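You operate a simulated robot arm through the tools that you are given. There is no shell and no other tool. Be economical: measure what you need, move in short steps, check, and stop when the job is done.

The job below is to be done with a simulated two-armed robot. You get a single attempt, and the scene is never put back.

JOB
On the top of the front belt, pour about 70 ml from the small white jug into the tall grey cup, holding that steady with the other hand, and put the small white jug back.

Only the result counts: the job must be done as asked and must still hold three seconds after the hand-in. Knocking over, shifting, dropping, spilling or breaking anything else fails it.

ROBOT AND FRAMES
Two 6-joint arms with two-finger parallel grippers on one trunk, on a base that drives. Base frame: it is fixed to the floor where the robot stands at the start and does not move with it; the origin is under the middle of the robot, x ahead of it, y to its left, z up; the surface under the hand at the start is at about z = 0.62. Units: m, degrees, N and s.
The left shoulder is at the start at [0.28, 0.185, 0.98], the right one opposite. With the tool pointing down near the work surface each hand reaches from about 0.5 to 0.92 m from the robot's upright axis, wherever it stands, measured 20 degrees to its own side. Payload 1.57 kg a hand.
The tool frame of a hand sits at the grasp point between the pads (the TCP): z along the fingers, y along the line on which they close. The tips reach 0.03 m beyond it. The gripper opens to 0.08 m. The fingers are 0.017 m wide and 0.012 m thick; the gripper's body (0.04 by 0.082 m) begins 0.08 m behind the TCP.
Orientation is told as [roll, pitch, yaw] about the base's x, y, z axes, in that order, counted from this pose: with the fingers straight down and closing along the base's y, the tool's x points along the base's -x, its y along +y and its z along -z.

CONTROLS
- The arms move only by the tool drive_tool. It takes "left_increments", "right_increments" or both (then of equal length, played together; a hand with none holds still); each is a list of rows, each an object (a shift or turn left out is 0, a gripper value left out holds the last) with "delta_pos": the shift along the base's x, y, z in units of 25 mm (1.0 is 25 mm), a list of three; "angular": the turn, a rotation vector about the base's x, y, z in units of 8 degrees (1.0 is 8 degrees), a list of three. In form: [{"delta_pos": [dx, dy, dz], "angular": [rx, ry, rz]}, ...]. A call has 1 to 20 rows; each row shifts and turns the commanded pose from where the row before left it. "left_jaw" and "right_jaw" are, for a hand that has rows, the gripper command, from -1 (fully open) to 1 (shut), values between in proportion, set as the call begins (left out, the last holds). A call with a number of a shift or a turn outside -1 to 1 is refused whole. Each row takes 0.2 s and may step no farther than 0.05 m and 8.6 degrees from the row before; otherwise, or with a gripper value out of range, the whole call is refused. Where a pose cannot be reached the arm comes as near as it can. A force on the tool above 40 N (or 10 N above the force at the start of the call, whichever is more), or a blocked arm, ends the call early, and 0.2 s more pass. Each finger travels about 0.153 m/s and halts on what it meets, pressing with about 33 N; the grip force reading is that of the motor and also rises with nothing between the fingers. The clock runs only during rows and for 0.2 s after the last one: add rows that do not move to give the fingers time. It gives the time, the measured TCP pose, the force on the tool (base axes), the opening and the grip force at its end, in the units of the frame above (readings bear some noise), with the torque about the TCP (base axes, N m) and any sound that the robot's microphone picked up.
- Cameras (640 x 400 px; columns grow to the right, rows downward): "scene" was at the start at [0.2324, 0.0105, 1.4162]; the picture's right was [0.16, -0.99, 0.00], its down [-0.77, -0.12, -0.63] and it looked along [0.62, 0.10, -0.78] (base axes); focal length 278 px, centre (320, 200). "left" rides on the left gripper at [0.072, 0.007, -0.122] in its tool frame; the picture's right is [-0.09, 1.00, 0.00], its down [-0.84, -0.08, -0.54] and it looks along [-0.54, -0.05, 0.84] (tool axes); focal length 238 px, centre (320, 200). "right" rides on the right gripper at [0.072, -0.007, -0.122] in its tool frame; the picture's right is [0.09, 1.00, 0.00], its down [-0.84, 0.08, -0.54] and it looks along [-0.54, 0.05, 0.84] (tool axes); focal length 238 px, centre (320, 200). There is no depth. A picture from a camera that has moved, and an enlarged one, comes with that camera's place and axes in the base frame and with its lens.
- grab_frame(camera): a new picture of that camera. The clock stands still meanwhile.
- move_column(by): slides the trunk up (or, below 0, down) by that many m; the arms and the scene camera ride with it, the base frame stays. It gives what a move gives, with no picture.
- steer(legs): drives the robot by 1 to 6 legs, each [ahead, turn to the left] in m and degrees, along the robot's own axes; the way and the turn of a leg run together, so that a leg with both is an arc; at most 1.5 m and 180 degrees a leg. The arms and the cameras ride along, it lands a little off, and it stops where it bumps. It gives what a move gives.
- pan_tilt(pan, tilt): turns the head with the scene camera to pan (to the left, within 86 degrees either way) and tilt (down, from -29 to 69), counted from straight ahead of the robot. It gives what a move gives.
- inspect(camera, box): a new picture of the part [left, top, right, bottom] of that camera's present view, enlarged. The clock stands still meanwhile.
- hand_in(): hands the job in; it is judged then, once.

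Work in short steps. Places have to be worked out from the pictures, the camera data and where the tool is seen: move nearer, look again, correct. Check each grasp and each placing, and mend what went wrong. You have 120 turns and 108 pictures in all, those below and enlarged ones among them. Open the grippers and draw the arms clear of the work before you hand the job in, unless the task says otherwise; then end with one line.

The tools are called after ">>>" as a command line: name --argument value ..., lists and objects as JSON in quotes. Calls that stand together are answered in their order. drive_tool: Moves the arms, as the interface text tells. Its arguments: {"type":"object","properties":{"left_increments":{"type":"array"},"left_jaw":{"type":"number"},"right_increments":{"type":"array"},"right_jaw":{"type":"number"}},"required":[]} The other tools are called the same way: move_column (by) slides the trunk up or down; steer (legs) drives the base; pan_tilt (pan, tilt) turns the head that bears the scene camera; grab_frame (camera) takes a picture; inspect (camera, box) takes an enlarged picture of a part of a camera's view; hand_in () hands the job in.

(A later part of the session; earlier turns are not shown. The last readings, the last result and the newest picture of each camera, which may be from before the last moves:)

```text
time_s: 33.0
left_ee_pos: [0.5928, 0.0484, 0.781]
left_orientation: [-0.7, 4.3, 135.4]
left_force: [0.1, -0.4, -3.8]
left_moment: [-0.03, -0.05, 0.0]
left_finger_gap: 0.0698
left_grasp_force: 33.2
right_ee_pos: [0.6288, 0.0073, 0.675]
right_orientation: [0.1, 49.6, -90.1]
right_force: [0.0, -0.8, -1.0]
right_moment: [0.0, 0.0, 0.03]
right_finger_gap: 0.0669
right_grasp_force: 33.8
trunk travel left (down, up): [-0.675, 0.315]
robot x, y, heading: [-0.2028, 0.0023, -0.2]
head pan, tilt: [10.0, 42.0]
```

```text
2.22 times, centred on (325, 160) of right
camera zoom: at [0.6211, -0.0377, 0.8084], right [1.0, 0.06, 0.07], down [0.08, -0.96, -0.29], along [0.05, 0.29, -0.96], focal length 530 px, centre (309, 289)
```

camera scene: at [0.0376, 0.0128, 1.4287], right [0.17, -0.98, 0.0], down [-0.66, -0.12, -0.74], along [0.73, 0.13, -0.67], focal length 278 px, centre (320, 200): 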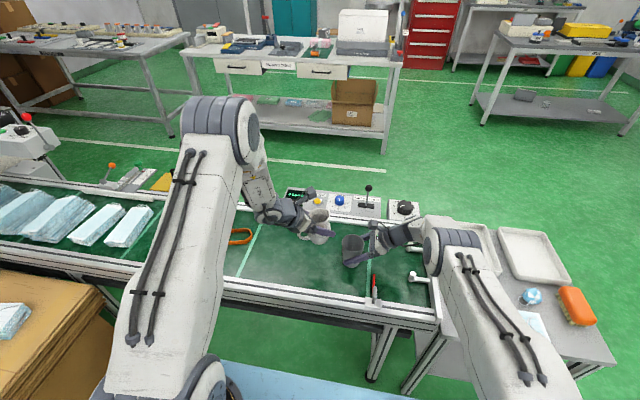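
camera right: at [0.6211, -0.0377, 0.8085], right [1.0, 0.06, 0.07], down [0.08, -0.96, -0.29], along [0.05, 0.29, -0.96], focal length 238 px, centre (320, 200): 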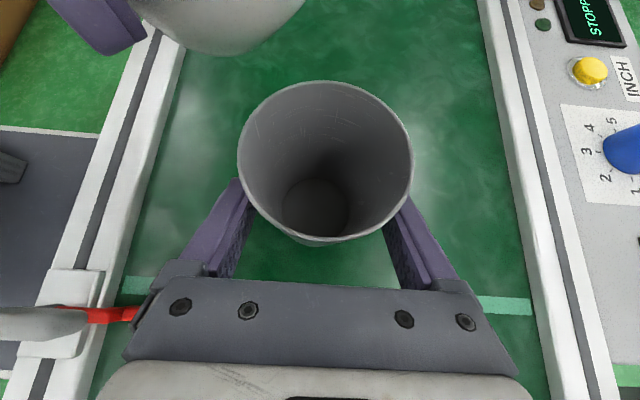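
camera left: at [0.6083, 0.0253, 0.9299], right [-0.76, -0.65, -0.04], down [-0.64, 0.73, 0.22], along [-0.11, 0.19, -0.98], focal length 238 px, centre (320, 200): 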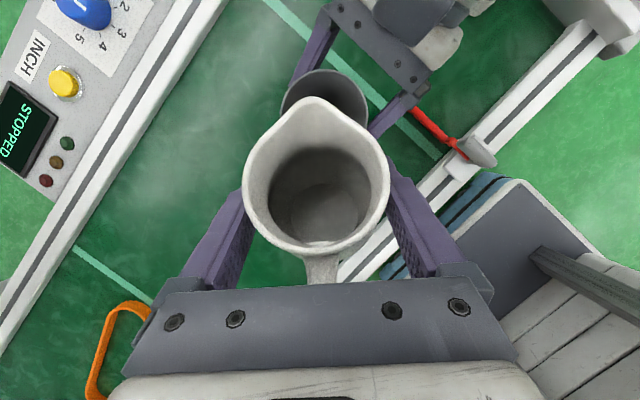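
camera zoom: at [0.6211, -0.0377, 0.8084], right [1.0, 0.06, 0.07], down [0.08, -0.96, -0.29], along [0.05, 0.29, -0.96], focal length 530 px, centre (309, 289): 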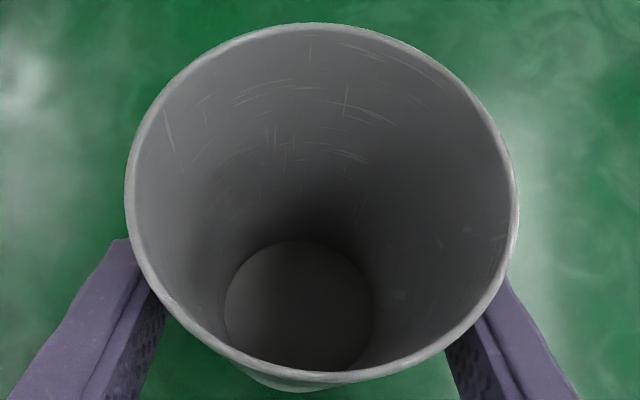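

At 40° there's no flow yet; the liquid surface shows as a darker region about 2.5 cm below the lip. The cup is empty, its floor disc is 150 px wide, and 70 ml should give a surface about 196 px wide. I'll go on to 52°.

>>> drive_tool --left_increments '[{"delta_pos": [0, 0, -0.07], "angular": [0.3535, 0.3535, 0]}, {"delta_pos": [0, 0, -0.07], "angular": [0.3535, 0.3535, 0]}, {"delta_pos": [0, 0, 0.12], "angular": [0.3535, 0.3535, 0]}, {}, {}]'

>>> inspect --camera "left" --box '[230, 80, 410, 260]'

>>> inspect --camera "right" --box '[230, 70, 420, 250]'

```text
time_s: 34.2
left_ee_pos: [0.5911, 0.0486, 0.7818]
left_orientation: [-0.9, -7.6, 135.4]
left_force: [0.5, 0.0, -3.4]
left_moment: [-0.09, -0.04, 0.0]
left_finger_gap: 0.0699
left_grasp_force: 32.9
right_ee_pos: [0.6294, 0.0066, 0.6752]
right_orientation: [-0.1, 49.7, -89.9]
right_force: [-0.5, -1.3, -0.4]
right_moment: [-0.01, -0.03, -0.02]
right_finger_gap: 0.0671
right_grasp_force: 33.1
trunk travel left (down, up): [-0.675, 0.315]
robot x, y, heading: [-0.1999, -0.0001, -0.0]
head pan, tilt: [10.0, 42.0]
```

```text
2.22 times, centred on (320, 170) of left
camera zoom: at [0.6479, -0.0176, 0.8927], right [-0.77, -0.64, 0.0], down [-0.49, 0.58, 0.65], along [-0.42, 0.5, -0.76], focal length 530 px, centre (320, 267)
```

zoom: 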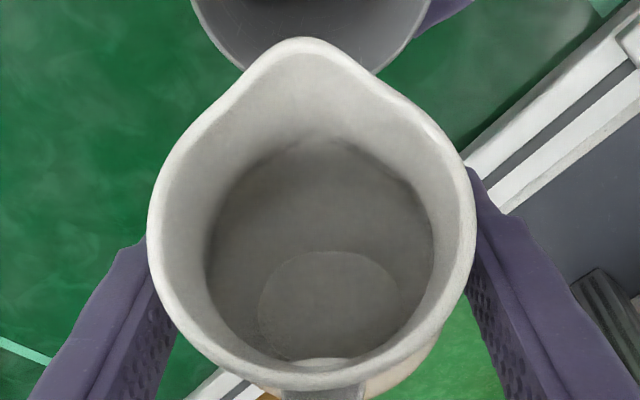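

```text
2.22 times, centred on (325, 160) of right
camera zoom: at [0.6211, -0.0378, 0.8084], right [1.0, 0.06, 0.07], down [0.08, -0.96, -0.29], along [0.05, 0.29, -0.96], focal length 530 px, centre (309, 289)
```

zoom: 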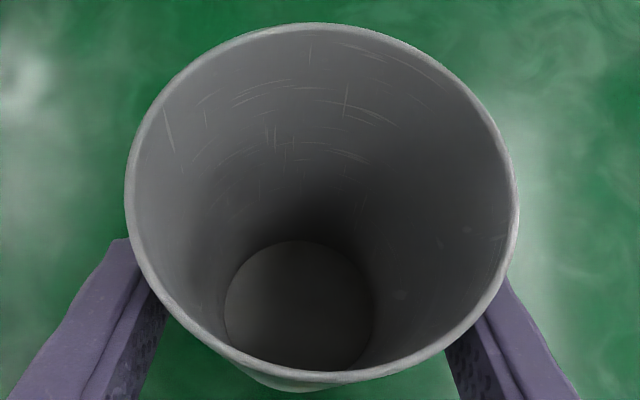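

No flow yet. I'll continue to 60°, then pause and look.

>>> drive_tool --left_increments '[{"delta_pos": [0.06, -0.04, 0.12], "angular": [0.3535, 0.3535, 0]}, {"delta_pos": [0.06, -0.04, 0.12], "angular": [0.3535, 0.3535, 0]}, {}, {}, {}]'

>>> inspect --camera "left" --box '[230, 80, 410, 260]'

>>> inspect --camera "right" --box '[230, 70, 420, 250]'

```text
time_s: 35.4
left_ee_pos: [0.5955, 0.0468, 0.7871]
left_orientation: [-0.8, -15.5, 135.4]
left_force: [-0.4, 0.3, -3.4]
left_moment: [-0.04, -0.02, 0.02]
left_finger_gap: 0.0699
left_grasp_force: 32.9
right_ee_pos: [0.6288, 0.0073, 0.6764]
right_orientation: [0.0, 49.6, -90.0]
right_force: [0.9, -0.2, -0.6]
right_moment: [0.01, 0.01, -0.01]
right_finger_gap: 0.0669
right_grasp_force: 33.0
trunk travel left (down, up): [-0.675, 0.315]
robot x, y, heading: [-0.204, 0.0013, 0.1]
head pan, tilt: [10.0, 42.0]
```

```text
2.22 times, centred on (320, 170) of left
camera zoom: at [0.6614, -0.0299, 0.8855], right [-0.77, -0.64, 0.01], down [-0.42, 0.51, 0.75], along [-0.49, 0.57, -0.66], focal length 530 px, centre (320, 267)
```

zoom: 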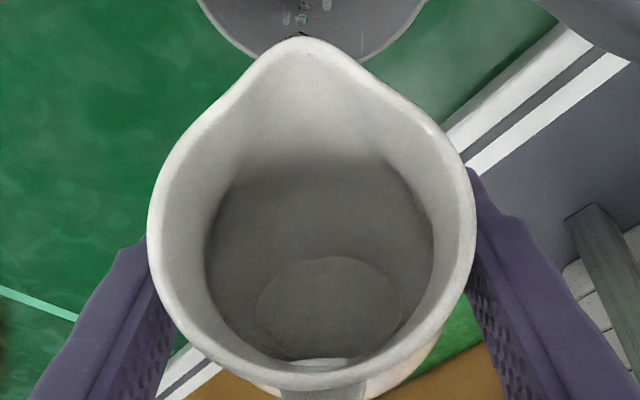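

```text
2.22 times, centred on (325, 160) of right
camera zoom: at [0.6211, -0.0378, 0.8085], right [1.0, 0.06, 0.07], down [0.08, -0.96, -0.29], along [0.05, 0.29, -0.96], focal length 530 px, centre (309, 289)
```

zoom: 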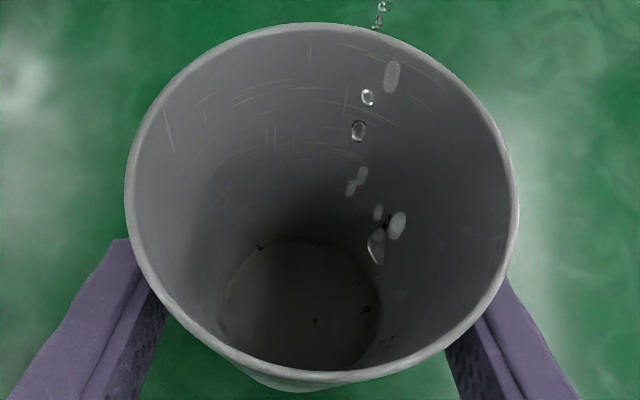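

The pour has begun, as clear drops landing inside the cup. I'll hold still briefly to see how much flows at this tilt.

>>> drive_tool --left_increments '[{}, {}, {}, {}]'

>>> inspect --camera "right" --box '[230, 70, 420, 250]'

```text
time_s: 36.4
left_ee_pos: [0.5956, 0.0456, 0.7871]
left_orientation: [-0.9, -15.6, 135.4]
left_force: [-0.4, 0.1, -2.8]
left_moment: [-0.06, -0.05, 0.02]
left_finger_gap: 0.0696
left_grasp_force: 32.8
right_ee_pos: [0.629, 0.0078, 0.6756]
right_orientation: [-0.1, 49.6, -90.0]
right_force: [0.0, 0.8, -0.2]
right_moment: [0.03, -0.01, 0.0]
right_finger_gap: 0.0668
right_grasp_force: 32.7
trunk travel left (down, up): [-0.675, 0.315]
robot x, y, heading: [-0.2042, -0.0018, -0.0]
head pan, tilt: [10.0, 42.0]
```

```text
2.22 times, centred on (325, 160) of right
camera zoom: at [0.6211, -0.0378, 0.8084], right [1.0, 0.06, 0.07], down [0.08, -0.96, -0.29], along [0.05, 0.29, -0.96], focal length 530 px, centre (309, 289)
```

zoom: 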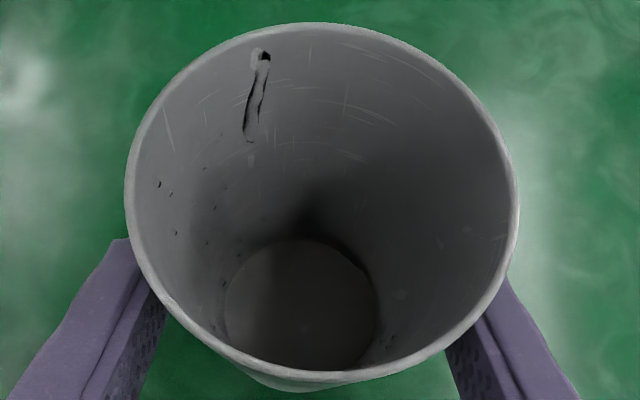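

The main drops fall true, but the slow trickle clings under the lip and lands near the back rim. I'll shift the spout 15 mm further over the cup now, before any more tilt.

>>> drive_tool --left_increments '[{"delta_pos": [0.22, -0.22, 0]}, {"delta_pos": [0.22, -0.22, 0]}, {}]'

>>> inspect --camera "right" --box '[200, 0, 450, 250]'

>>> inspect --camera "scene" --box '[290, 190, 410, 290]'

```text
time_s: 37.2
left_ee_pos: [0.6061, 0.0349, 0.7866]
left_orientation: [-0.9, -15.7, 135.4]
left_force: [0.1, -0.4, -3.6]
left_moment: [-0.05, -0.02, -0.06]
left_finger_gap: 0.0696
left_grasp_force: 33.2
right_ee_pos: [0.6283, 0.0081, 0.6752]
right_orientation: [0.0, 49.5, -90.0]
right_force: [0.6, -0.4, -0.2]
right_moment: [-0.02, 0.0, 0.0]
right_finger_gap: 0.0668
right_grasp_force: 33.1
trunk travel left (down, up): [-0.675, 0.315]
robot x, y, heading: [-0.2019, 0.0003, 0.0]
head pan, tilt: [10.0, 42.0]
```

```text
1.60 times, centred on (325, 125) of right
camera zoom: at [0.6211, -0.0378, 0.8084], right [1.0, 0.06, 0.07], down [0.08, -0.96, -0.29], along [0.05, 0.29, -0.96], focal length 381 px, centre (312, 320)
```

zoom: 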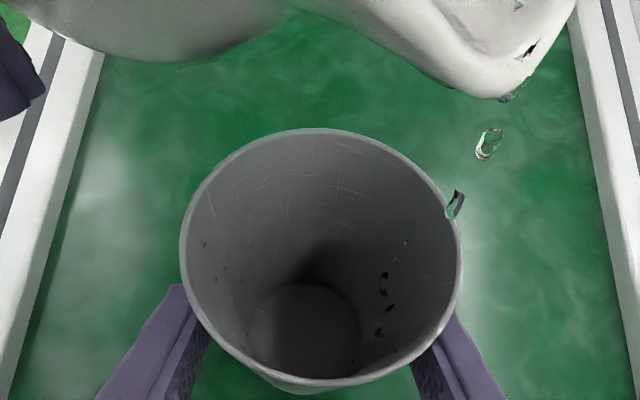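

```text
4.00 times, centred on (350, 240) of scene
camera zoom: at [0.0376, 0.0128, 1.4287], right [0.17, -0.98, 0.0], down [-0.66, -0.12, -0.74], along [0.73, 0.13, -0.67], focal length 1114 px, centre (200, 40)
```

zoom: 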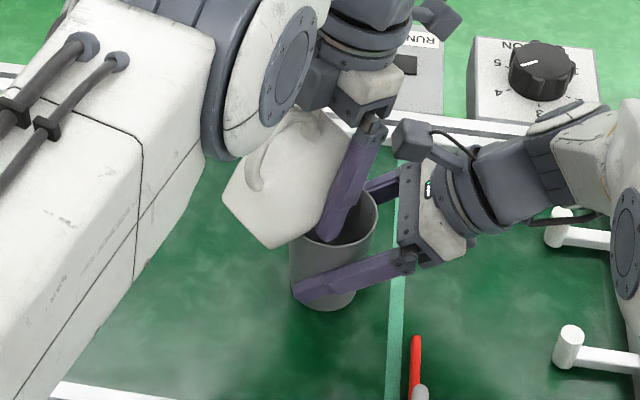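

The stream falls at about (0.646, 0.002), inside the cup but off centre. I'll nudge the spout 7 mm back in x and tilt 6° more for a firmer flow.

>>> drive_tool --left_increments '[{"delta_pos": [-0.28, 0, 0]}, {"delta_pos": [0.02, -0.02, 0.1], "angular": [0.265, 0.265, 0]}, {"delta_pos": [0.02, -0.02, 0.1], "angular": [0.265, 0.265, 0]}, {}, {}]'

>>> inspect --camera "right" --box '[200, 0, 450, 250]'

>>> inspect --camera "left" --box '[230, 60, 410, 260]'

```text
time_s: 38.4
left_ee_pos: [0.5997, 0.0344, 0.7931]
left_orientation: [-0.8, -21.6, 135.3]
left_force: [-0.1, -0.5, -2.8]
left_moment: [-0.03, -0.07, -0.01]
left_finger_gap: 0.0695
left_grasp_force: 32.9
right_ee_pos: [0.6286, 0.0076, 0.6747]
right_orientation: [0.0, 49.4, -90.0]
right_force: [-0.1, 0.9, -0.3]
right_moment: [0.0, -0.03, -0.03]
right_finger_gap: 0.0673
right_grasp_force: 33.0
trunk travel left (down, up): [-0.675, 0.315]
robot x, y, heading: [-0.2057, 0.0011, -0.2]
head pan, tilt: [10.0, 42.0]
```

```text
1.60 times, centred on (325, 125) of right
camera zoom: at [0.6211, -0.0378, 0.8084], right [1.0, 0.06, 0.07], down [0.08, -0.96, -0.29], along [0.05, 0.29, -0.96], focal length 381 px, centre (312, 320)
```

zoom: 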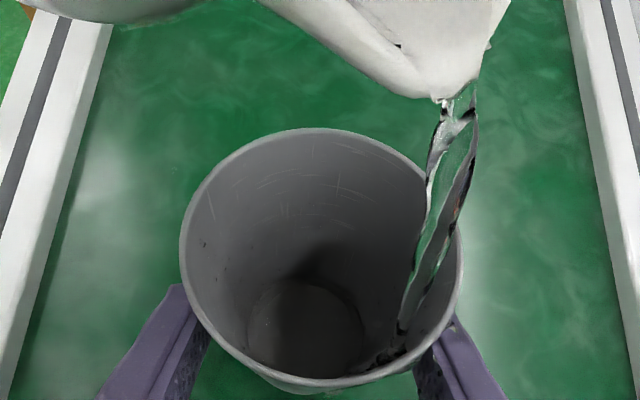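

```text
2.00 times, centred on (320, 160) of left
camera zoom: at [0.6729, -0.0488, 0.8793], right [-0.76, -0.64, 0.02], down [-0.36, 0.45, 0.81], along [-0.53, 0.61, -0.58], focal length 477 px, centre (320, 280)
```

zoom: 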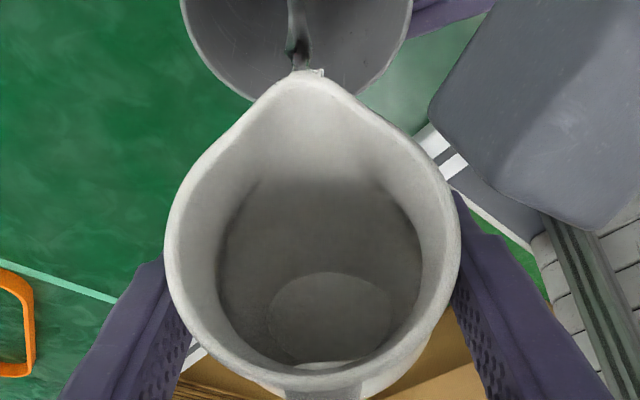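

A good stream is running into the cup, but it arcs towards the forward wall. I'll pull back 8 mm along the pour direction and keep pouring.

>>> drive_tool --left_increments '[{"delta_pos": [-0.25, 0.2, 0]}, {}, {}]'

>>> inspect --camera "right" --box '[200, 0, 450, 250]'

```text
time_s: 39.2
left_ee_pos: [0.5932, 0.0397, 0.7926]
left_orientation: [-0.9, -21.6, 135.4]
left_force: [1.0, 0.0, -3.3]
left_moment: [-0.04, -0.02, 0.04]
left_finger_gap: 0.0697
left_grasp_force: 33.2
right_ee_pos: [0.6286, 0.0081, 0.676]
right_orientation: [0.0, 49.6, -89.9]
right_force: [1.7, -0.3, -0.1]
right_moment: [-0.05, 0.02, 0.0]
right_finger_gap: 0.0671
right_grasp_force: 32.7
trunk travel left (down, up): [-0.675, 0.315]
robot x, y, heading: [-0.2023, -0.0037, 0.2]
head pan, tilt: [10.0, 42.0]
```

```text
1.60 times, centred on (325, 125) of right
camera zoom: at [0.6211, -0.0378, 0.8085], right [1.0, 0.06, 0.07], down [0.08, -0.96, -0.29], along [0.05, 0.29, -0.96], focal length 381 px, centre (312, 320)
```

zoom: 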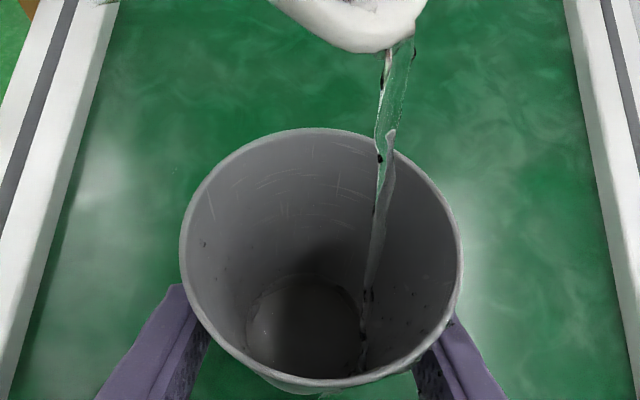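

The stream is centred well. About 15 ml is in; I'll hold for another second.

>>> drive_tool --left_increments '[{}, {}, {}, {}]'

>>> inspect --camera "right" --box '[200, 0, 450, 250]'

```text
time_s: 40.2
left_ee_pos: [0.5937, 0.0383, 0.7921]
left_orientation: [-0.9, -21.7, 135.5]
left_force: [0.9, 0.2, -3.4]
left_moment: [-0.06, -0.04, 0.0]
left_finger_gap: 0.0694
left_grasp_force: 33.2
right_ee_pos: [0.6297, 0.0079, 0.6748]
right_orientation: [0.0, 49.6, -90.1]
right_force: [0.4, 0.2, -0.1]
right_moment: [0.0, 0.0, 0.02]
right_finger_gap: 0.0672
right_grasp_force: 33.1
trunk travel left (down, up): [-0.675, 0.315]
robot x, y, heading: [-0.1982, -0.0007, -0.0]
head pan, tilt: [10.0, 42.0]
```

```text
1.60 times, centred on (325, 125) of right
camera zoom: at [0.6211, -0.0378, 0.8085], right [1.0, 0.06, 0.07], down [0.08, -0.96, -0.29], along [0.05, 0.29, -0.96], focal length 381 px, centre (312, 320)
```

zoom: 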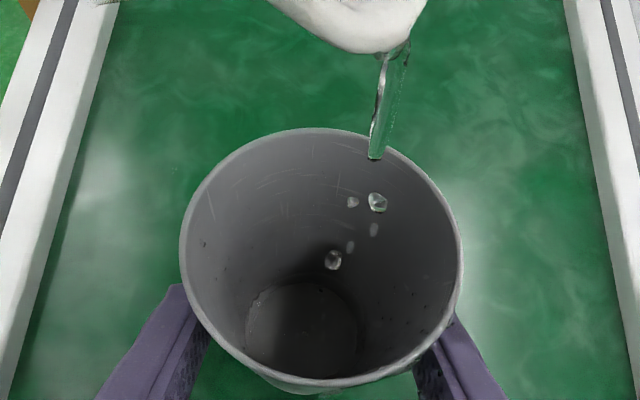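

Flow is thinning at this angle. I'll zoom on the liquid in the cup and on a bright spot near the cup's base.

>>> inspect --camera "right" --box '[270, 150, 400, 260]'

```text
3.64 times, centred on (335, 205) of right
camera zoom: at [0.6211, -0.0378, 0.8085], right [1.0, 0.06, 0.07], down [0.08, -0.96, -0.29], along [0.05, 0.29, -0.96], focal length 867 px, centre (266, 182)
```

zoom: 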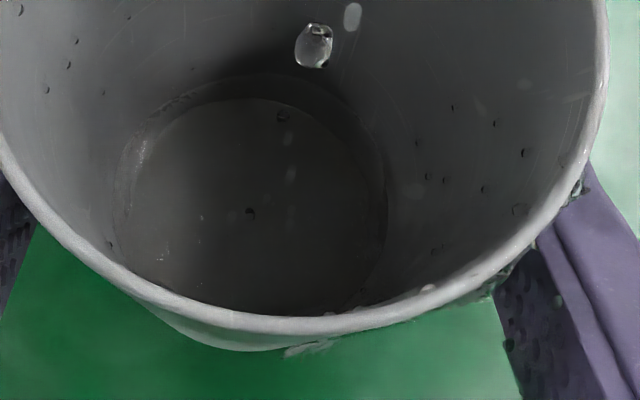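

About 25 ml is in the cup. A few droplets sit on the outside from when the stream hit the wall, so I'll keep the flow gentle and centred. I'll tilt 4° more and pull back slightly.

>>> drive_tool --left_increments '[{"delta_pos": [-0.03, 0.03, 0.06], "angular": [0.177, 0.177, 0]}, {"delta_pos": [-0.03, 0.03, 0.06], "angular": [0.177, 0.177, 0]}, {}, {}]'

>>> inspect --camera "right" --box '[200, 0, 450, 250]'

```text
time_s: 41.2
left_ee_pos: [0.5901, 0.0416, 0.7956]
left_orientation: [-0.9, -25.6, 135.4]
left_force: [0.5, 0.4, -3.7]
left_moment: [-0.02, -0.04, 0.02]
left_finger_gap: 0.0699
left_grasp_force: 33.6
right_ee_pos: [0.6287, 0.0076, 0.6742]
right_orientation: [0.1, 49.6, -90.1]
right_force: [0.1, 0.9, 0.1]
right_moment: [0.0, 0.02, -0.01]
right_finger_gap: 0.0671
right_grasp_force: 32.8
trunk travel left (down, up): [-0.675, 0.315]
robot x, y, heading: [-0.2008, -0.0055, -0.0]
head pan, tilt: [10.0, 42.0]
```

```text
1.60 times, centred on (325, 125) of right
camera zoom: at [0.6211, -0.0378, 0.8084], right [1.0, 0.06, 0.07], down [0.08, -0.96, -0.29], along [0.05, 0.29, -0.96], focal length 381 px, centre (312, 320)
```

zoom: 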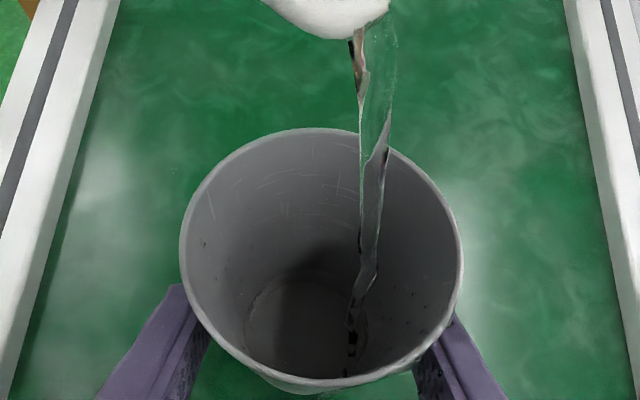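

The stream is well placed. I'll hold and measure the level.

>>> drive_tool --left_increments '[{}, {}, {}, {}]'

>>> inspect --camera "right" --box '[270, 150, 400, 260]'

```text
time_s: 42.2
left_ee_pos: [0.5921, 0.0413, 0.7955]
left_orientation: [-1.0, -25.6, 135.4]
left_force: [0.0, 0.8, -3.2]
left_moment: [-0.05, -0.05, -0.01]
left_finger_gap: 0.0696
left_grasp_force: 33.1
right_ee_pos: [0.6292, 0.0077, 0.6747]
right_orientation: [0.1, 49.7, -90.1]
right_force: [0.7, -0.2, 0.3]
right_moment: [-0.02, -0.01, 0.02]
right_finger_gap: 0.0671
right_grasp_force: 33.4
trunk travel left (down, up): [-0.675, 0.315]
robot x, y, heading: [-0.1998, -0.0011, -0.1]
head pan, tilt: [10.0, 42.0]
```

```text
3.64 times, centred on (335, 205) of right
camera zoom: at [0.6211, -0.0378, 0.8084], right [1.0, 0.06, 0.07], down [0.08, -0.96, -0.29], along [0.05, 0.29, -0.96], focal length 867 px, centre (266, 182)
```

zoom: 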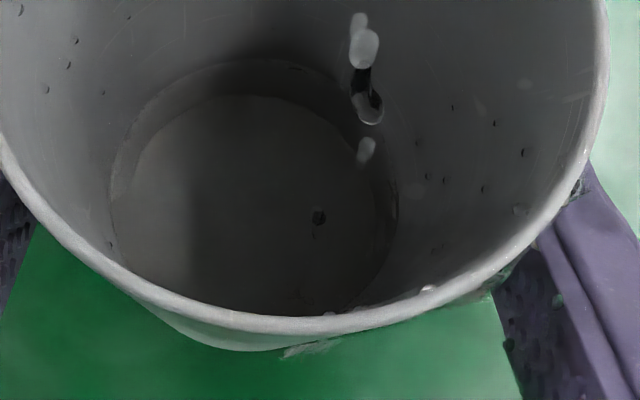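

The cup level now reads about 44 ml. I'll add 4° more and let it run.

>>> drive_tool --left_increments '[{"delta_pos": [0.01, -0.01, 0.06], "angular": [0.177, 0.177, 0]}, {"delta_pos": [0.01, -0.01, 0.06], "angular": [0.177, 0.177, 0]}, {}, {}, {}, {}]'

>>> inspect --camera "right" --box '[270, 150, 400, 260]'

>>> inspect --camera "right" --box '[200, 0, 450, 250]'

```text
time_s: 43.6
left_ee_pos: [0.5759, 0.0453, 0.8]
left_orientation: [-0.8, -29.7, 135.4]
left_force: [0.3, 0.6, -3.5]
left_moment: [0.01, -0.07, -0.02]
left_finger_gap: 0.0696
left_grasp_force: 33.0
left hand out of reach, approached as far as the arm can: row 1, 2
right_ee_pos: [0.6288, 0.0076, 0.6749]
right_orientation: [0.0, 49.7, -90.0]
right_force: [0.1, -0.5, -0.4]
right_moment: [0.02, 0.02, 0.0]
right_finger_gap: 0.0672
right_grasp_force: 33.2
trunk travel left (down, up): [-0.675, 0.315]
robot x, y, heading: [-0.2001, 0.0038, 0.2]
head pan, tilt: [10.0, 42.0]
```

```text
3.64 times, centred on (335, 205) of right
camera zoom: at [0.6211, -0.0378, 0.8084], right [1.0, 0.06, 0.07], down [0.08, -0.96, -0.29], along [0.05, 0.29, -0.96], focal length 867 px, centre (266, 182)
```

zoom: 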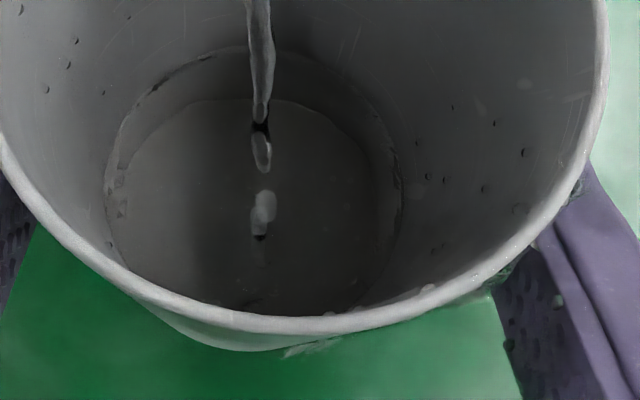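

```text
1.60 times, centred on (325, 125) of right
camera zoom: at [0.6211, -0.0378, 0.8084], right [1.0, 0.06, 0.07], down [0.08, -0.96, -0.29], along [0.05, 0.29, -0.96], focal length 381 px, centre (312, 320)
```

zoom: 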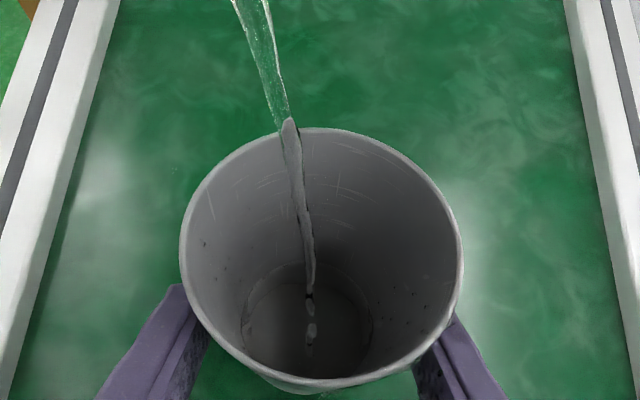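

The arm hit a reach limit and drifted back 16 mm, with the stream still inside the cup. The cup is at about 50 ml. I'll tilt back 5° straight away and move forward so a trickle can't fall outside.

>>> drive_tool --left_increments '[{"delta_pos": [0.45, -0.25, -0.06], "angular": [-0.25, -0.25, 0]}, {"delta_pos": [0.4, -0.2, -0.06], "angular": [-0.25, -0.25, 0]}, {}]'

>>> inspect --camera "right" --box '[200, 0, 450, 250]'

>>> grab_frame --camera "scene"

```text
time_s: 44.4
left_ee_pos: [0.5934, 0.035, 0.7983]
left_orientation: [-0.9, -24.0, 135.3]
left_force: [0.3, 0.4, -3.2]
left_moment: [-0.02, -0.02, 0.03]
left_finger_gap: 0.0696
left_grasp_force: 33.1
left hand out of reach, approached as far as the arm can: row 2
right_ee_pos: [0.6299, 0.0074, 0.6748]
right_orientation: [0.0, 49.6, -90.1]
right_force: [0.7, -0.9, 0.1]
right_moment: [-0.03, -0.01, -0.02]
right_finger_gap: 0.0669
right_grasp_force: 32.9
trunk travel left (down, up): [-0.675, 0.315]
robot x, y, heading: [-0.205, -0.0042, -0.1]
head pan, tilt: [10.0, 42.0]
```

```text
1.60 times, centred on (325, 125) of right
camera zoom: at [0.6211, -0.0378, 0.8084], right [1.0, 0.06, 0.07], down [0.08, -0.96, -0.29], along [0.05, 0.29, -0.96], focal length 381 px, centre (312, 320)
```

zoom: 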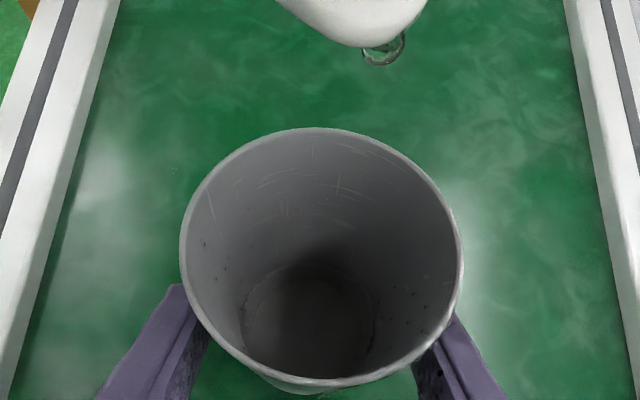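

```text
57 pictures are left
camera scene: at [0.0376, 0.0128, 1.4287], right [0.17, -0.98, 0.0], down [-0.66, -0.12, -0.74], along [0.73, 0.13, -0.67], focal length 278 px, centre (320, 200)
```

scene: 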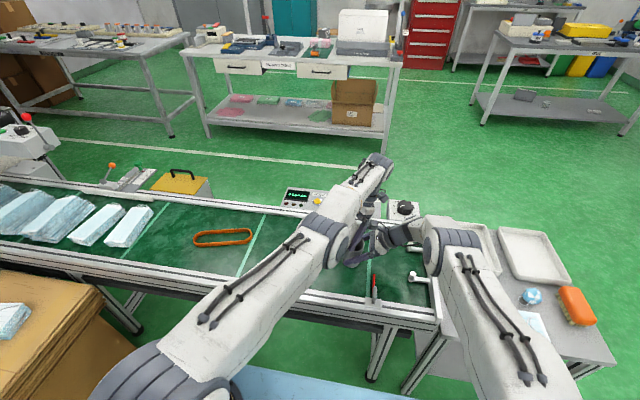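

The flow stopped cleanly with the lip back over the cup, which is at about 50 ml. Yawing the pour direction to −60° moves the wrist nearer the shoulder and frees some reach, so I'll do that about the lip at this tilt.

>>> drive_tool --left_increments '[{"delta_pos": [0.05, 0.22, 0], "angular": [0, 0, -0.63]}, {"delta_pos": [0.05, 0.22, 0], "angular": [0, 0, -0.63]}, {"delta_pos": [0.05, 0.22, 0], "angular": [0, 0, -0.62]}, {}]'

>>> inspect --camera "right" --box '[200, 0, 450, 250]'

>>> grab_frame --camera "left"

```text
time_s: 45.4
left_ee_pos: [0.609, 0.0468, 0.7964]
left_orientation: [-0.7, -24.2, 120.2]
left_force: [0.0, -0.4, -2.4]
left_moment: [-0.04, -0.04, 0.02]
left_finger_gap: 0.0695
left_grasp_force: 32.8
left hand out of reach, approached as far as the arm can: row 1, 2, 3
right_ee_pos: [0.6291, 0.007, 0.6746]
right_orientation: [0.1, 49.6, -90.0]
right_force: [0.3, -0.2, -0.3]
right_moment: [-0.01, -0.01, 0.01]
right_finger_gap: 0.0676
right_grasp_force: 32.0
trunk travel left (down, up): [-0.675, 0.315]
robot x, y, heading: [-0.2025, -0.005, 0.1]
head pan, tilt: [10.0, 42.0]
```

```text
1.60 times, centred on (325, 125) of right
camera zoom: at [0.6211, -0.0378, 0.8084], right [1.0, 0.06, 0.07], down [0.08, -0.96, -0.29], along [0.05, 0.29, -0.96], focal length 381 px, centre (312, 320)
```

zoom: 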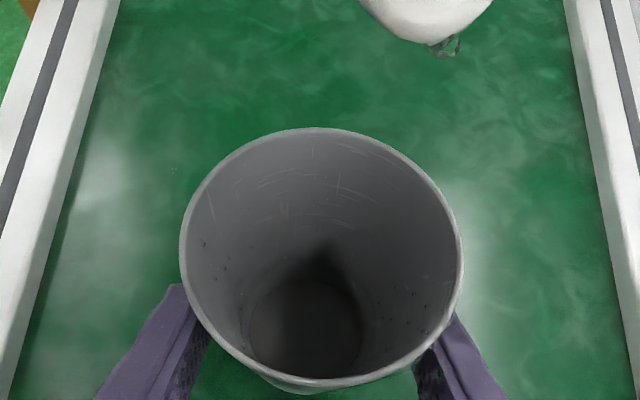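

```text
55 pictures are left
camera left: at [0.6607, -0.0555, 0.8779], right [-0.91, -0.42, 0.03], down [-0.21, 0.5, 0.84], along [-0.37, 0.75, -0.55], focal length 238 px, centre (320, 200)
```

left: 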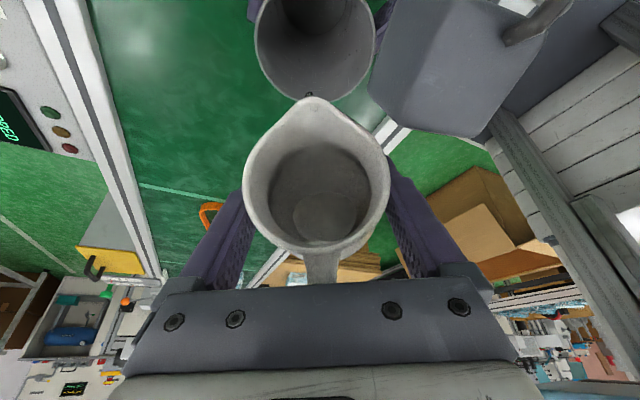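

In this view the cup's level looks different. I'll zoom on it to check.

>>> inspect --camera "right" --box '[270, 150, 400, 260]'

```text
3.64 times, centred on (335, 205) of right
camera zoom: at [0.6211, -0.0378, 0.8084], right [1.0, 0.06, 0.07], down [0.08, -0.96, -0.29], along [0.05, 0.29, -0.96], focal length 867 px, centre (266, 182)
```

zoom: 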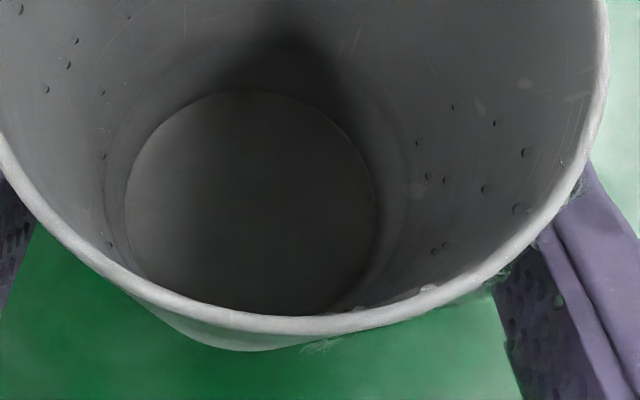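

The surface is calm now and reads about 55 ml by both ring size and floor refraction, so I need about 15 ml more. I'll tilt 8° further with the lip 7 mm back to allow for the arc, hold briefly and look.

>>> drive_tool --left_increments '[{"delta_pos": [-0.1, 0.14, 0.06], "angular": [0.433, 0.25, 0]}, {"delta_pos": [-0.06, 0.1, 0.1], "angular": [0.433, 0.25, 0]}, {}]'

>>> inspect --camera "right" --box '[200, 0, 450, 250]'

```text
time_s: 46.2
left_ee_pos: [0.5907, 0.0567, 0.8021]
left_orientation: [-0.9, -32.2, 120.3]
left_force: [0.0, 1.1, -3.2]
left_moment: [-0.06, -0.05, 0.01]
left_finger_gap: 0.0698
left_grasp_force: 33.5
left hand out of reach, approached as far as the arm can: row 1, 2
right_ee_pos: [0.6287, 0.0076, 0.675]
right_orientation: [0.1, 49.5, -89.9]
right_force: [-0.7, -0.3, 0.0]
right_moment: [-0.01, 0.0, -0.03]
right_finger_gap: 0.0675
right_grasp_force: 33.1
trunk travel left (down, up): [-0.675, 0.315]
robot x, y, heading: [-0.2014, 0.0044, -0.2]
head pan, tilt: [10.0, 42.0]
```

```text
1.60 times, centred on (325, 125) of right
camera zoom: at [0.6211, -0.0378, 0.8084], right [1.0, 0.06, 0.07], down [0.08, -0.96, -0.29], along [0.05, 0.29, -0.96], focal length 381 px, centre (312, 320)
```

zoom: 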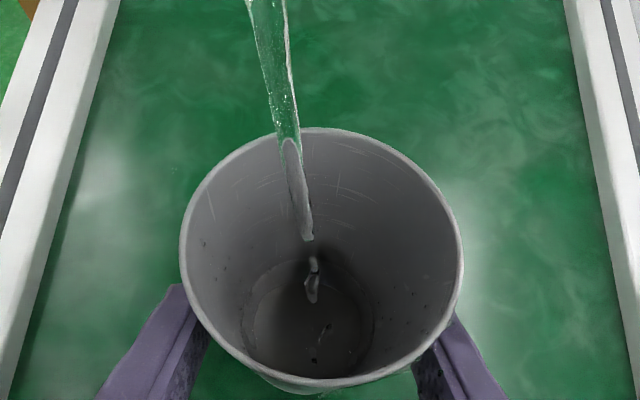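

There's a good stream inside the cup at 76°. I'll hold about 0.6 s and check the level.

>>> drive_tool --left_increments '[{}, {}]'

>>> inspect --camera "right" --box '[270, 150, 400, 260]'

```text
time_s: 46.8
left_ee_pos: [0.5888, 0.0563, 0.8024]
left_orientation: [-1.0, -32.1, 120.4]
left_force: [0.0, -0.2, -3.7]
left_moment: [-0.04, -0.04, 0.0]
left_finger_gap: 0.0695
left_grasp_force: 33.1
right_ee_pos: [0.629, 0.0067, 0.6756]
right_orientation: [0.0, 49.6, -90.0]
right_force: [-0.3, 0.5, 0.1]
right_moment: [0.0, -0.02, -0.04]
right_finger_gap: 0.0672
right_grasp_force: 32.9
trunk travel left (down, up): [-0.675, 0.315]
robot x, y, heading: [-0.2038, -0.0031, 0.1]
head pan, tilt: [10.0, 42.0]
```

```text
3.64 times, centred on (335, 205) of right
camera zoom: at [0.6211, -0.0378, 0.8084], right [1.0, 0.06, 0.07], down [0.08, -0.96, -0.29], along [0.05, 0.29, -0.96], focal length 867 px, centre (266, 182)
```

zoom: 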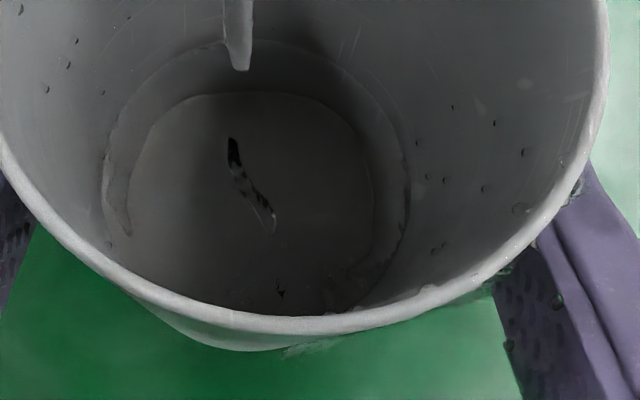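

The level reads about 61 ml with the stream still running. I'll hold one more step, then tilt back briskly while easing the lip forward.

>>> drive_tool --left_increments '[{}, {"delta_pos": [0.3, -0.3, -0.05], "angular": [-0.86, -0.5, 0]}, {"delta_pos": [0.15, -0.2, -0.05], "angular": [-0.86, -0.5, 0]}, {}]'

>>> inspect --camera "right" --box '[200, 0, 450, 250]'

>>> inspect --camera "right" --box '[270, 150, 400, 260]'

```text
time_s: 47.8
left_ee_pos: [0.6314, 0.0334, 0.7962]
left_orientation: [-0.8, -16.1, 120.2]
left_force: [-0.1, -0.2, -2.8]
left_moment: [-0.02, 0.0, 0.02]
left_finger_gap: 0.0696
left_grasp_force: 33.2
left hand out of reach, approached as far as the arm can: row 2, 3
right_ee_pos: [0.6271, 0.0073, 0.6759]
right_orientation: [0.0, 49.6, -90.0]
right_force: [0.0, 0.0, -0.8]
right_moment: [0.0, 0.0, -0.01]
right_finger_gap: 0.0673
right_grasp_force: 33.2
trunk travel left (down, up): [-0.675, 0.315]
robot x, y, heading: [-0.1991, -0.0008, -0.1]
head pan, tilt: [10.0, 42.0]
```

```text
1.60 times, centred on (325, 125) of right
camera zoom: at [0.6211, -0.0378, 0.8084], right [1.0, 0.06, 0.07], down [0.08, -0.96, -0.29], along [0.05, 0.29, -0.96], focal length 381 px, centre (312, 320)
```

zoom: 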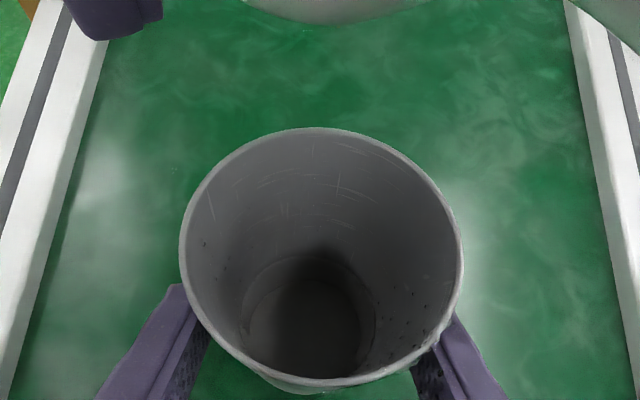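

```text
3.64 times, centred on (335, 205) of right
camera zoom: at [0.6211, -0.0378, 0.8084], right [1.0, 0.06, 0.07], down [0.08, -0.96, -0.29], along [0.05, 0.29, -0.96], focal length 867 px, centre (266, 182)
```

zoom: 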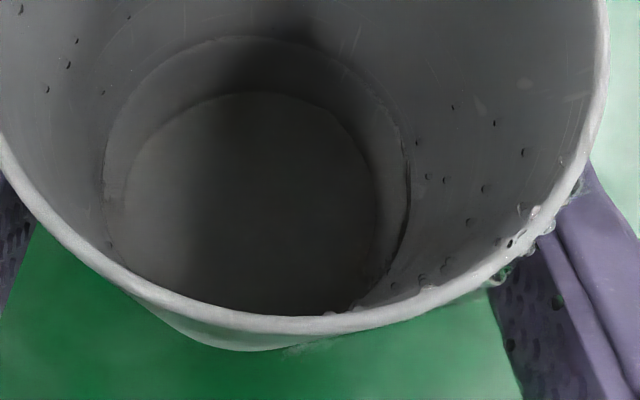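

The level is about 62–64 ml, and a few more drops landed on the front rim when the hand overshot forward. I'd like about 6 ml more, with exactly reversed motions this time. First I'll return to the earlier 68° pose, where the lip sat near the cup centre.

>>> drive_tool --left_increments '[{"delta_pos": [-0.15, 0.13, -0.03], "angular": [0.433, 0.25, 0]}, {"delta_pos": [-0.14, 0.13, -0.03], "angular": [0.433, 0.25, 0]}, {}]'

>>> inspect --camera "right" --box '[200, 0, 450, 250]'

>>> inspect --camera "left" --box '[220, 0, 420, 260]'

```text
time_s: 48.6
left_ee_pos: [0.6099, 0.0431, 0.7961]
left_orientation: [-1.1, -24.1, 120.4]
left_force: [0.0, -0.1, -3.3]
left_moment: [-0.08, 0.03, 0.01]
left_finger_gap: 0.0693
left_grasp_force: 33.0
left hand out of reach, approached as far as the arm can: row 1, 2
right_ee_pos: [0.6289, 0.0081, 0.6759]
right_orientation: [0.1, 49.5, -90.0]
right_force: [-0.2, -0.5, 0.3]
right_moment: [0.0, 0.0, 0.01]
right_finger_gap: 0.0674
right_grasp_force: 32.8
trunk travel left (down, up): [-0.675, 0.315]
robot x, y, heading: [-0.2012, 0.0026, 0.1]
head pan, tilt: [10.0, 42.0]
```

```text
1.60 times, centred on (325, 125) of right
camera zoom: at [0.6211, -0.0378, 0.8084], right [1.0, 0.06, 0.07], down [0.08, -0.96, -0.29], along [0.05, 0.29, -0.96], focal length 381 px, centre (312, 320)
```

zoom: 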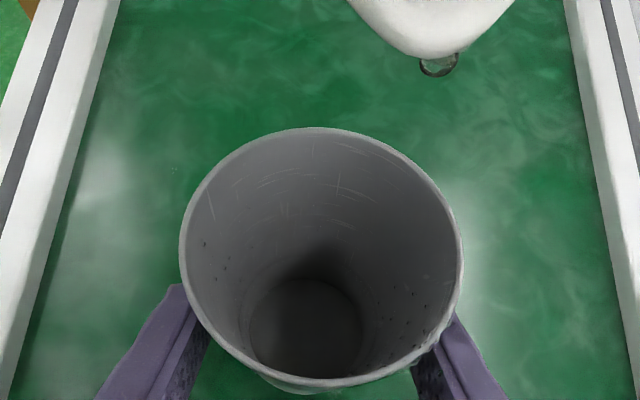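

```text
1.54 times, centred on (320, 130) of left
camera zoom: at [0.661, -0.0579, 0.8782], right [-0.91, -0.42, 0.02], down [-0.22, 0.5, 0.84], along [-0.37, 0.75, -0.55], focal length 367 px, centre (320, 308)
```

zoom: 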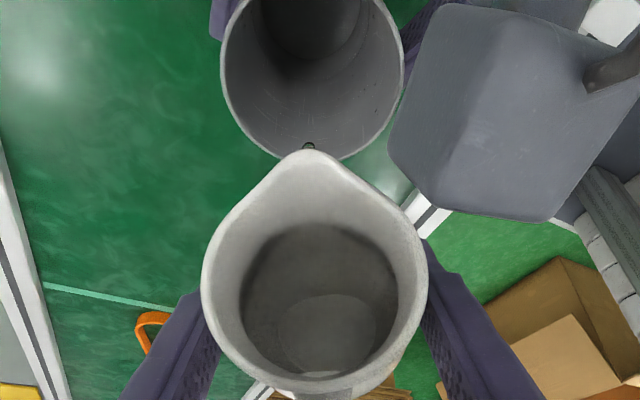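

I'm back in the known pose with the lip over the cup and no flow. Now a timed stroke: 8° in, a short hold, exactly reversed out.

>>> drive_tool --left_increments '[{"delta_pos": [-0.1, 0.2, 0.06], "angular": [0.433, 0.25, 0]}, {"delta_pos": [-0.06, 0.16, 0.1], "angular": [0.433, 0.25, 0]}, {}, {}, {}, {}, {"delta_pos": [0.06, -0.16, -0.1], "angular": [-0.433, -0.25, 0]}, {"delta_pos": [0.1, -0.2, -0.06], "angular": [-0.433, -0.25, 0]}, {}]'

>>> inspect --camera "right" --box '[200, 0, 450, 250]'

>>> inspect --camera "right" --box '[270, 150, 400, 260]'

```text
time_s: 50.6
left_ee_pos: [0.6091, 0.0427, 0.7949]
left_orientation: [-0.8, -24.1, 120.4]
left_force: [0.4, 0.4, -2.5]
left_moment: [-0.06, -0.02, 0.0]
left_finger_gap: 0.0695
left_grasp_force: 32.6
left hand out of reach, approached as far as the arm can: row 1, 2, 7, 8
right_ee_pos: [0.6279, 0.0073, 0.6751]
right_orientation: [-0.1, 49.6, -90.1]
right_force: [-0.6, -0.5, 0.2]
right_moment: [-0.02, 0.01, 0.04]
right_finger_gap: 0.0672
right_grasp_force: 33.1
trunk travel left (down, up): [-0.675, 0.315]
robot x, y, heading: [-0.2048, 0.002, -0.2]
head pan, tilt: [10.0, 42.0]
```

```text
1.60 times, centred on (325, 125) of right
camera zoom: at [0.6211, -0.0378, 0.8084], right [1.0, 0.06, 0.07], down [0.08, -0.96, -0.29], along [0.05, 0.29, -0.96], focal length 381 px, centre (312, 320)
```

zoom: 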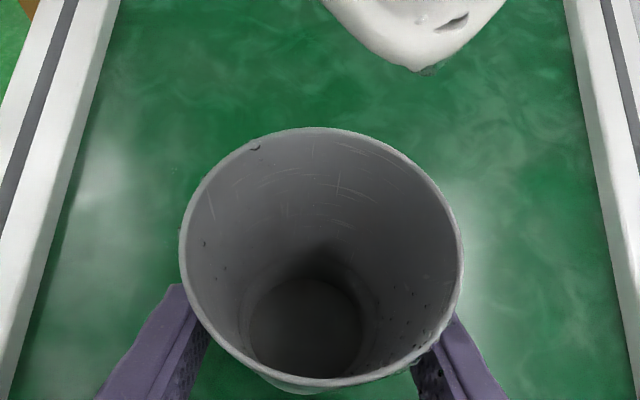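

```text
3.64 times, centred on (335, 205) of right
camera zoom: at [0.6211, -0.0378, 0.8084], right [1.0, 0.06, 0.07], down [0.08, -0.96, -0.29], along [0.05, 0.29, -0.96], focal length 867 px, centre (266, 182)
```

zoom: 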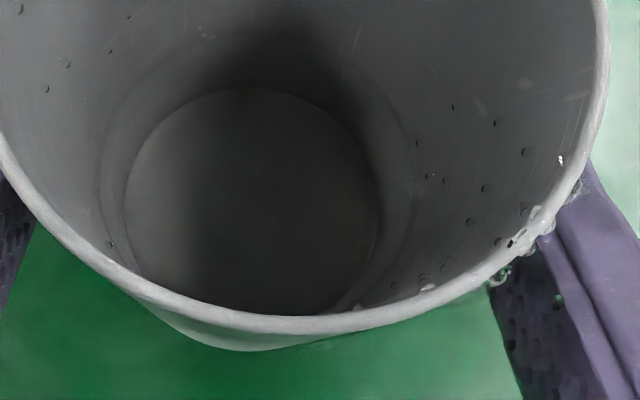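

The level now reads about 68–70 ml by ring width and floor refraction, so pouring is done. I'll bring the jug upright with the lip still over the cup, yawing back to −45° to regain reach.

>>> drive_tool --left_increments '[{"delta_pos": [-0.2, 0.05, 0.15], "angular": [-0.42, -0.27, 0.47]}, {"delta_pos": [-0.2, 0.05, 0.15], "angular": [-0.4, -0.3, 0.47]}, {"delta_pos": [-0.1, 0.0, 0.15], "angular": [-0.38, -0.33, 0.47]}, {"delta_pos": [0, 0, 0.15], "angular": [-0.36, -0.35, 0.47]}, {}]'

>>> inspect --camera "right" --box '[200, 0, 450, 250]'

```text
time_s: 51.8
left_ee_pos: [0.6487, 0.0279, 0.8053]
left_orientation: [-1.2, -8.1, 135.5]
left_force: [0.3, -0.5, -3.0]
left_moment: [-0.03, -0.04, -0.01]
left_finger_gap: 0.0694
left_grasp_force: 32.8
left hand out of reach, approached as far as the arm can: row 1, 2, 3, 4
right_ee_pos: [0.6293, 0.0077, 0.6747]
right_orientation: [0.0, 49.6, -90.1]
right_force: [-1.2, 0.3, -0.2]
right_moment: [-0.03, 0.0, -0.01]
right_finger_gap: 0.0672
right_grasp_force: 32.9
trunk travel left (down, up): [-0.675, 0.315]
robot x, y, heading: [-0.2027, 0.0023, 0.1]
head pan, tilt: [10.0, 42.0]
```

```text
1.60 times, centred on (325, 125) of right
camera zoom: at [0.6211, -0.0378, 0.8084], right [1.0, 0.06, 0.07], down [0.08, -0.96, -0.29], along [0.05, 0.29, -0.96], focal length 381 px, centre (312, 320)
```

zoom: 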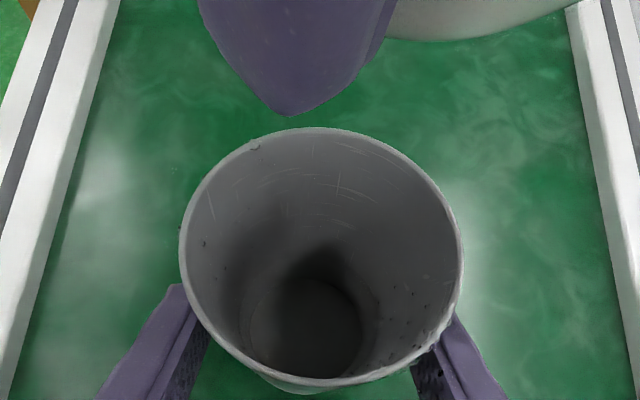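

The hand swung forward instead of back, as if pivoting about a stuck wrist. I'll try a pure translation back and up, away from the cup and the right-hand camera.

>>> drive_tool --left_increments '[{"delta_pos": [-0.3, 0.4, 0.3]}, {"delta_pos": [-0.3, 0.4, 0.3]}, {}]'

```text
time_s: 52.6
left_ee_pos: [0.6553, 0.041, 0.8196]
left_orientation: [-1.2, -8.1, 135.5]
left_force: [-0.6, 0.1, -3.0]
left_moment: [-0.06, -0.06, 0.01]
left_finger_gap: 0.0693
left_grasp_force: 33.4
left hand out of reach, approached as far as the arm can: row 1, 2
right_ee_pos: [0.6291, 0.0074, 0.6761]
right_orientation: [0.1, 49.6, -90.0]
right_force: [-0.1, -0.8, 0.4]
right_moment: [-0.01, -0.01, 0.01]
right_finger_gap: 0.0674
right_grasp_force: 33.0
trunk travel left (down, up): [-0.675, 0.315]
robot x, y, heading: [-0.2049, -0.0011, 0.2]
head pan, tilt: [10.0, 42.0]
```

The arm slides along an inner reach boundary in this wrist branch. I'll follow it: move left (+y) and up, clear of the cup, while gradually uprighting the jug.

>>> drive_tool --left_increments '[{"delta_pos": [0, 0.6, 0.4], "angular": [-0.354, -0.354, 0]}, {"delta_pos": [0, 0.7, 0.4], "angular": [-0.354, -0.354, 0]}, {"delta_pos": [0, 0.8, 0.3], "angular": [-0.354, -0.354, 0]}, {"delta_pos": [0, 0.8, 0.2], "angular": [-0.354, -0.354, 0]}, {}]'

>>> grab_frame --camera "scene"

>>> grab_frame --camera "left"

```text
time_s: 53.8
left_ee_pos: [0.7217, 0.104, 0.85]
left_orientation: [-0.9, 7.9, 135.6]
left_force: [0.2, 0.7, -3.6]
left_moment: [-0.06, -0.04, -0.01]
left_finger_gap: 0.0696
left_grasp_force: 32.7
left hand out of reach, approached as far as the arm can: row 1, 2, 3, 4
right_ee_pos: [0.6295, 0.0082, 0.6747]
right_orientation: [0.0, 49.6, -90.0]
right_force: [0.4, -0.4, -0.9]
right_moment: [-0.02, 0.03, 0.02]
right_finger_gap: 0.0672
right_grasp_force: 32.8
trunk travel left (down, up): [-0.675, 0.315]
robot x, y, heading: [-0.1998, -0.0021, -0.2]
head pan, tilt: [10.0, 42.0]
```

```text
44 pictures are left
camera scene: at [0.0376, 0.0128, 1.4287], right [0.17, -0.98, 0.0], down [-0.66, -0.12, -0.74], along [0.73, 0.13, -0.67], focal length 278 px, centre (320, 200)
```

scene: 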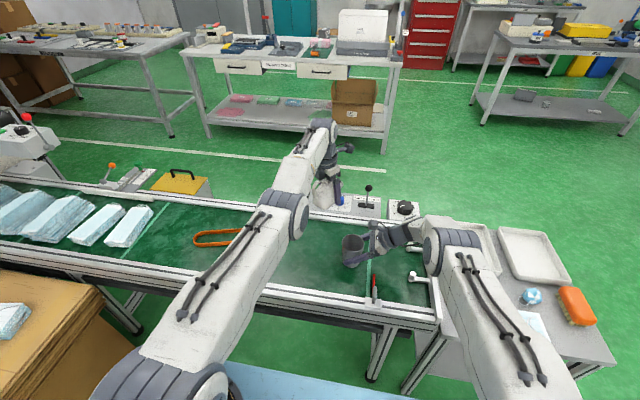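

```text
43 pictures are left
camera left: at [0.7529, 0.0602, 0.9809], right [-0.76, -0.65, -0.03], down [-0.6, 0.68, 0.42], along [-0.25, 0.34, -0.91], focal length 238 px, centre (320, 200)
```

left: 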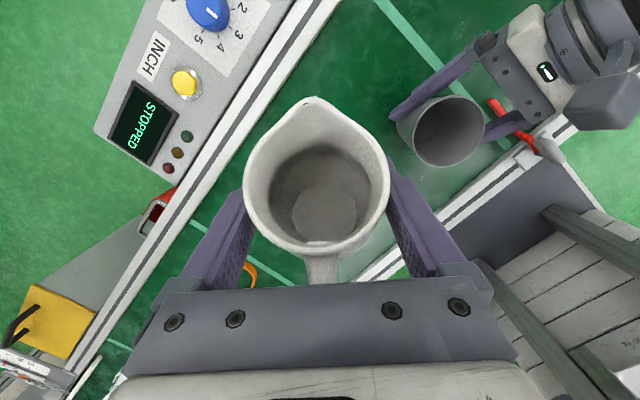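

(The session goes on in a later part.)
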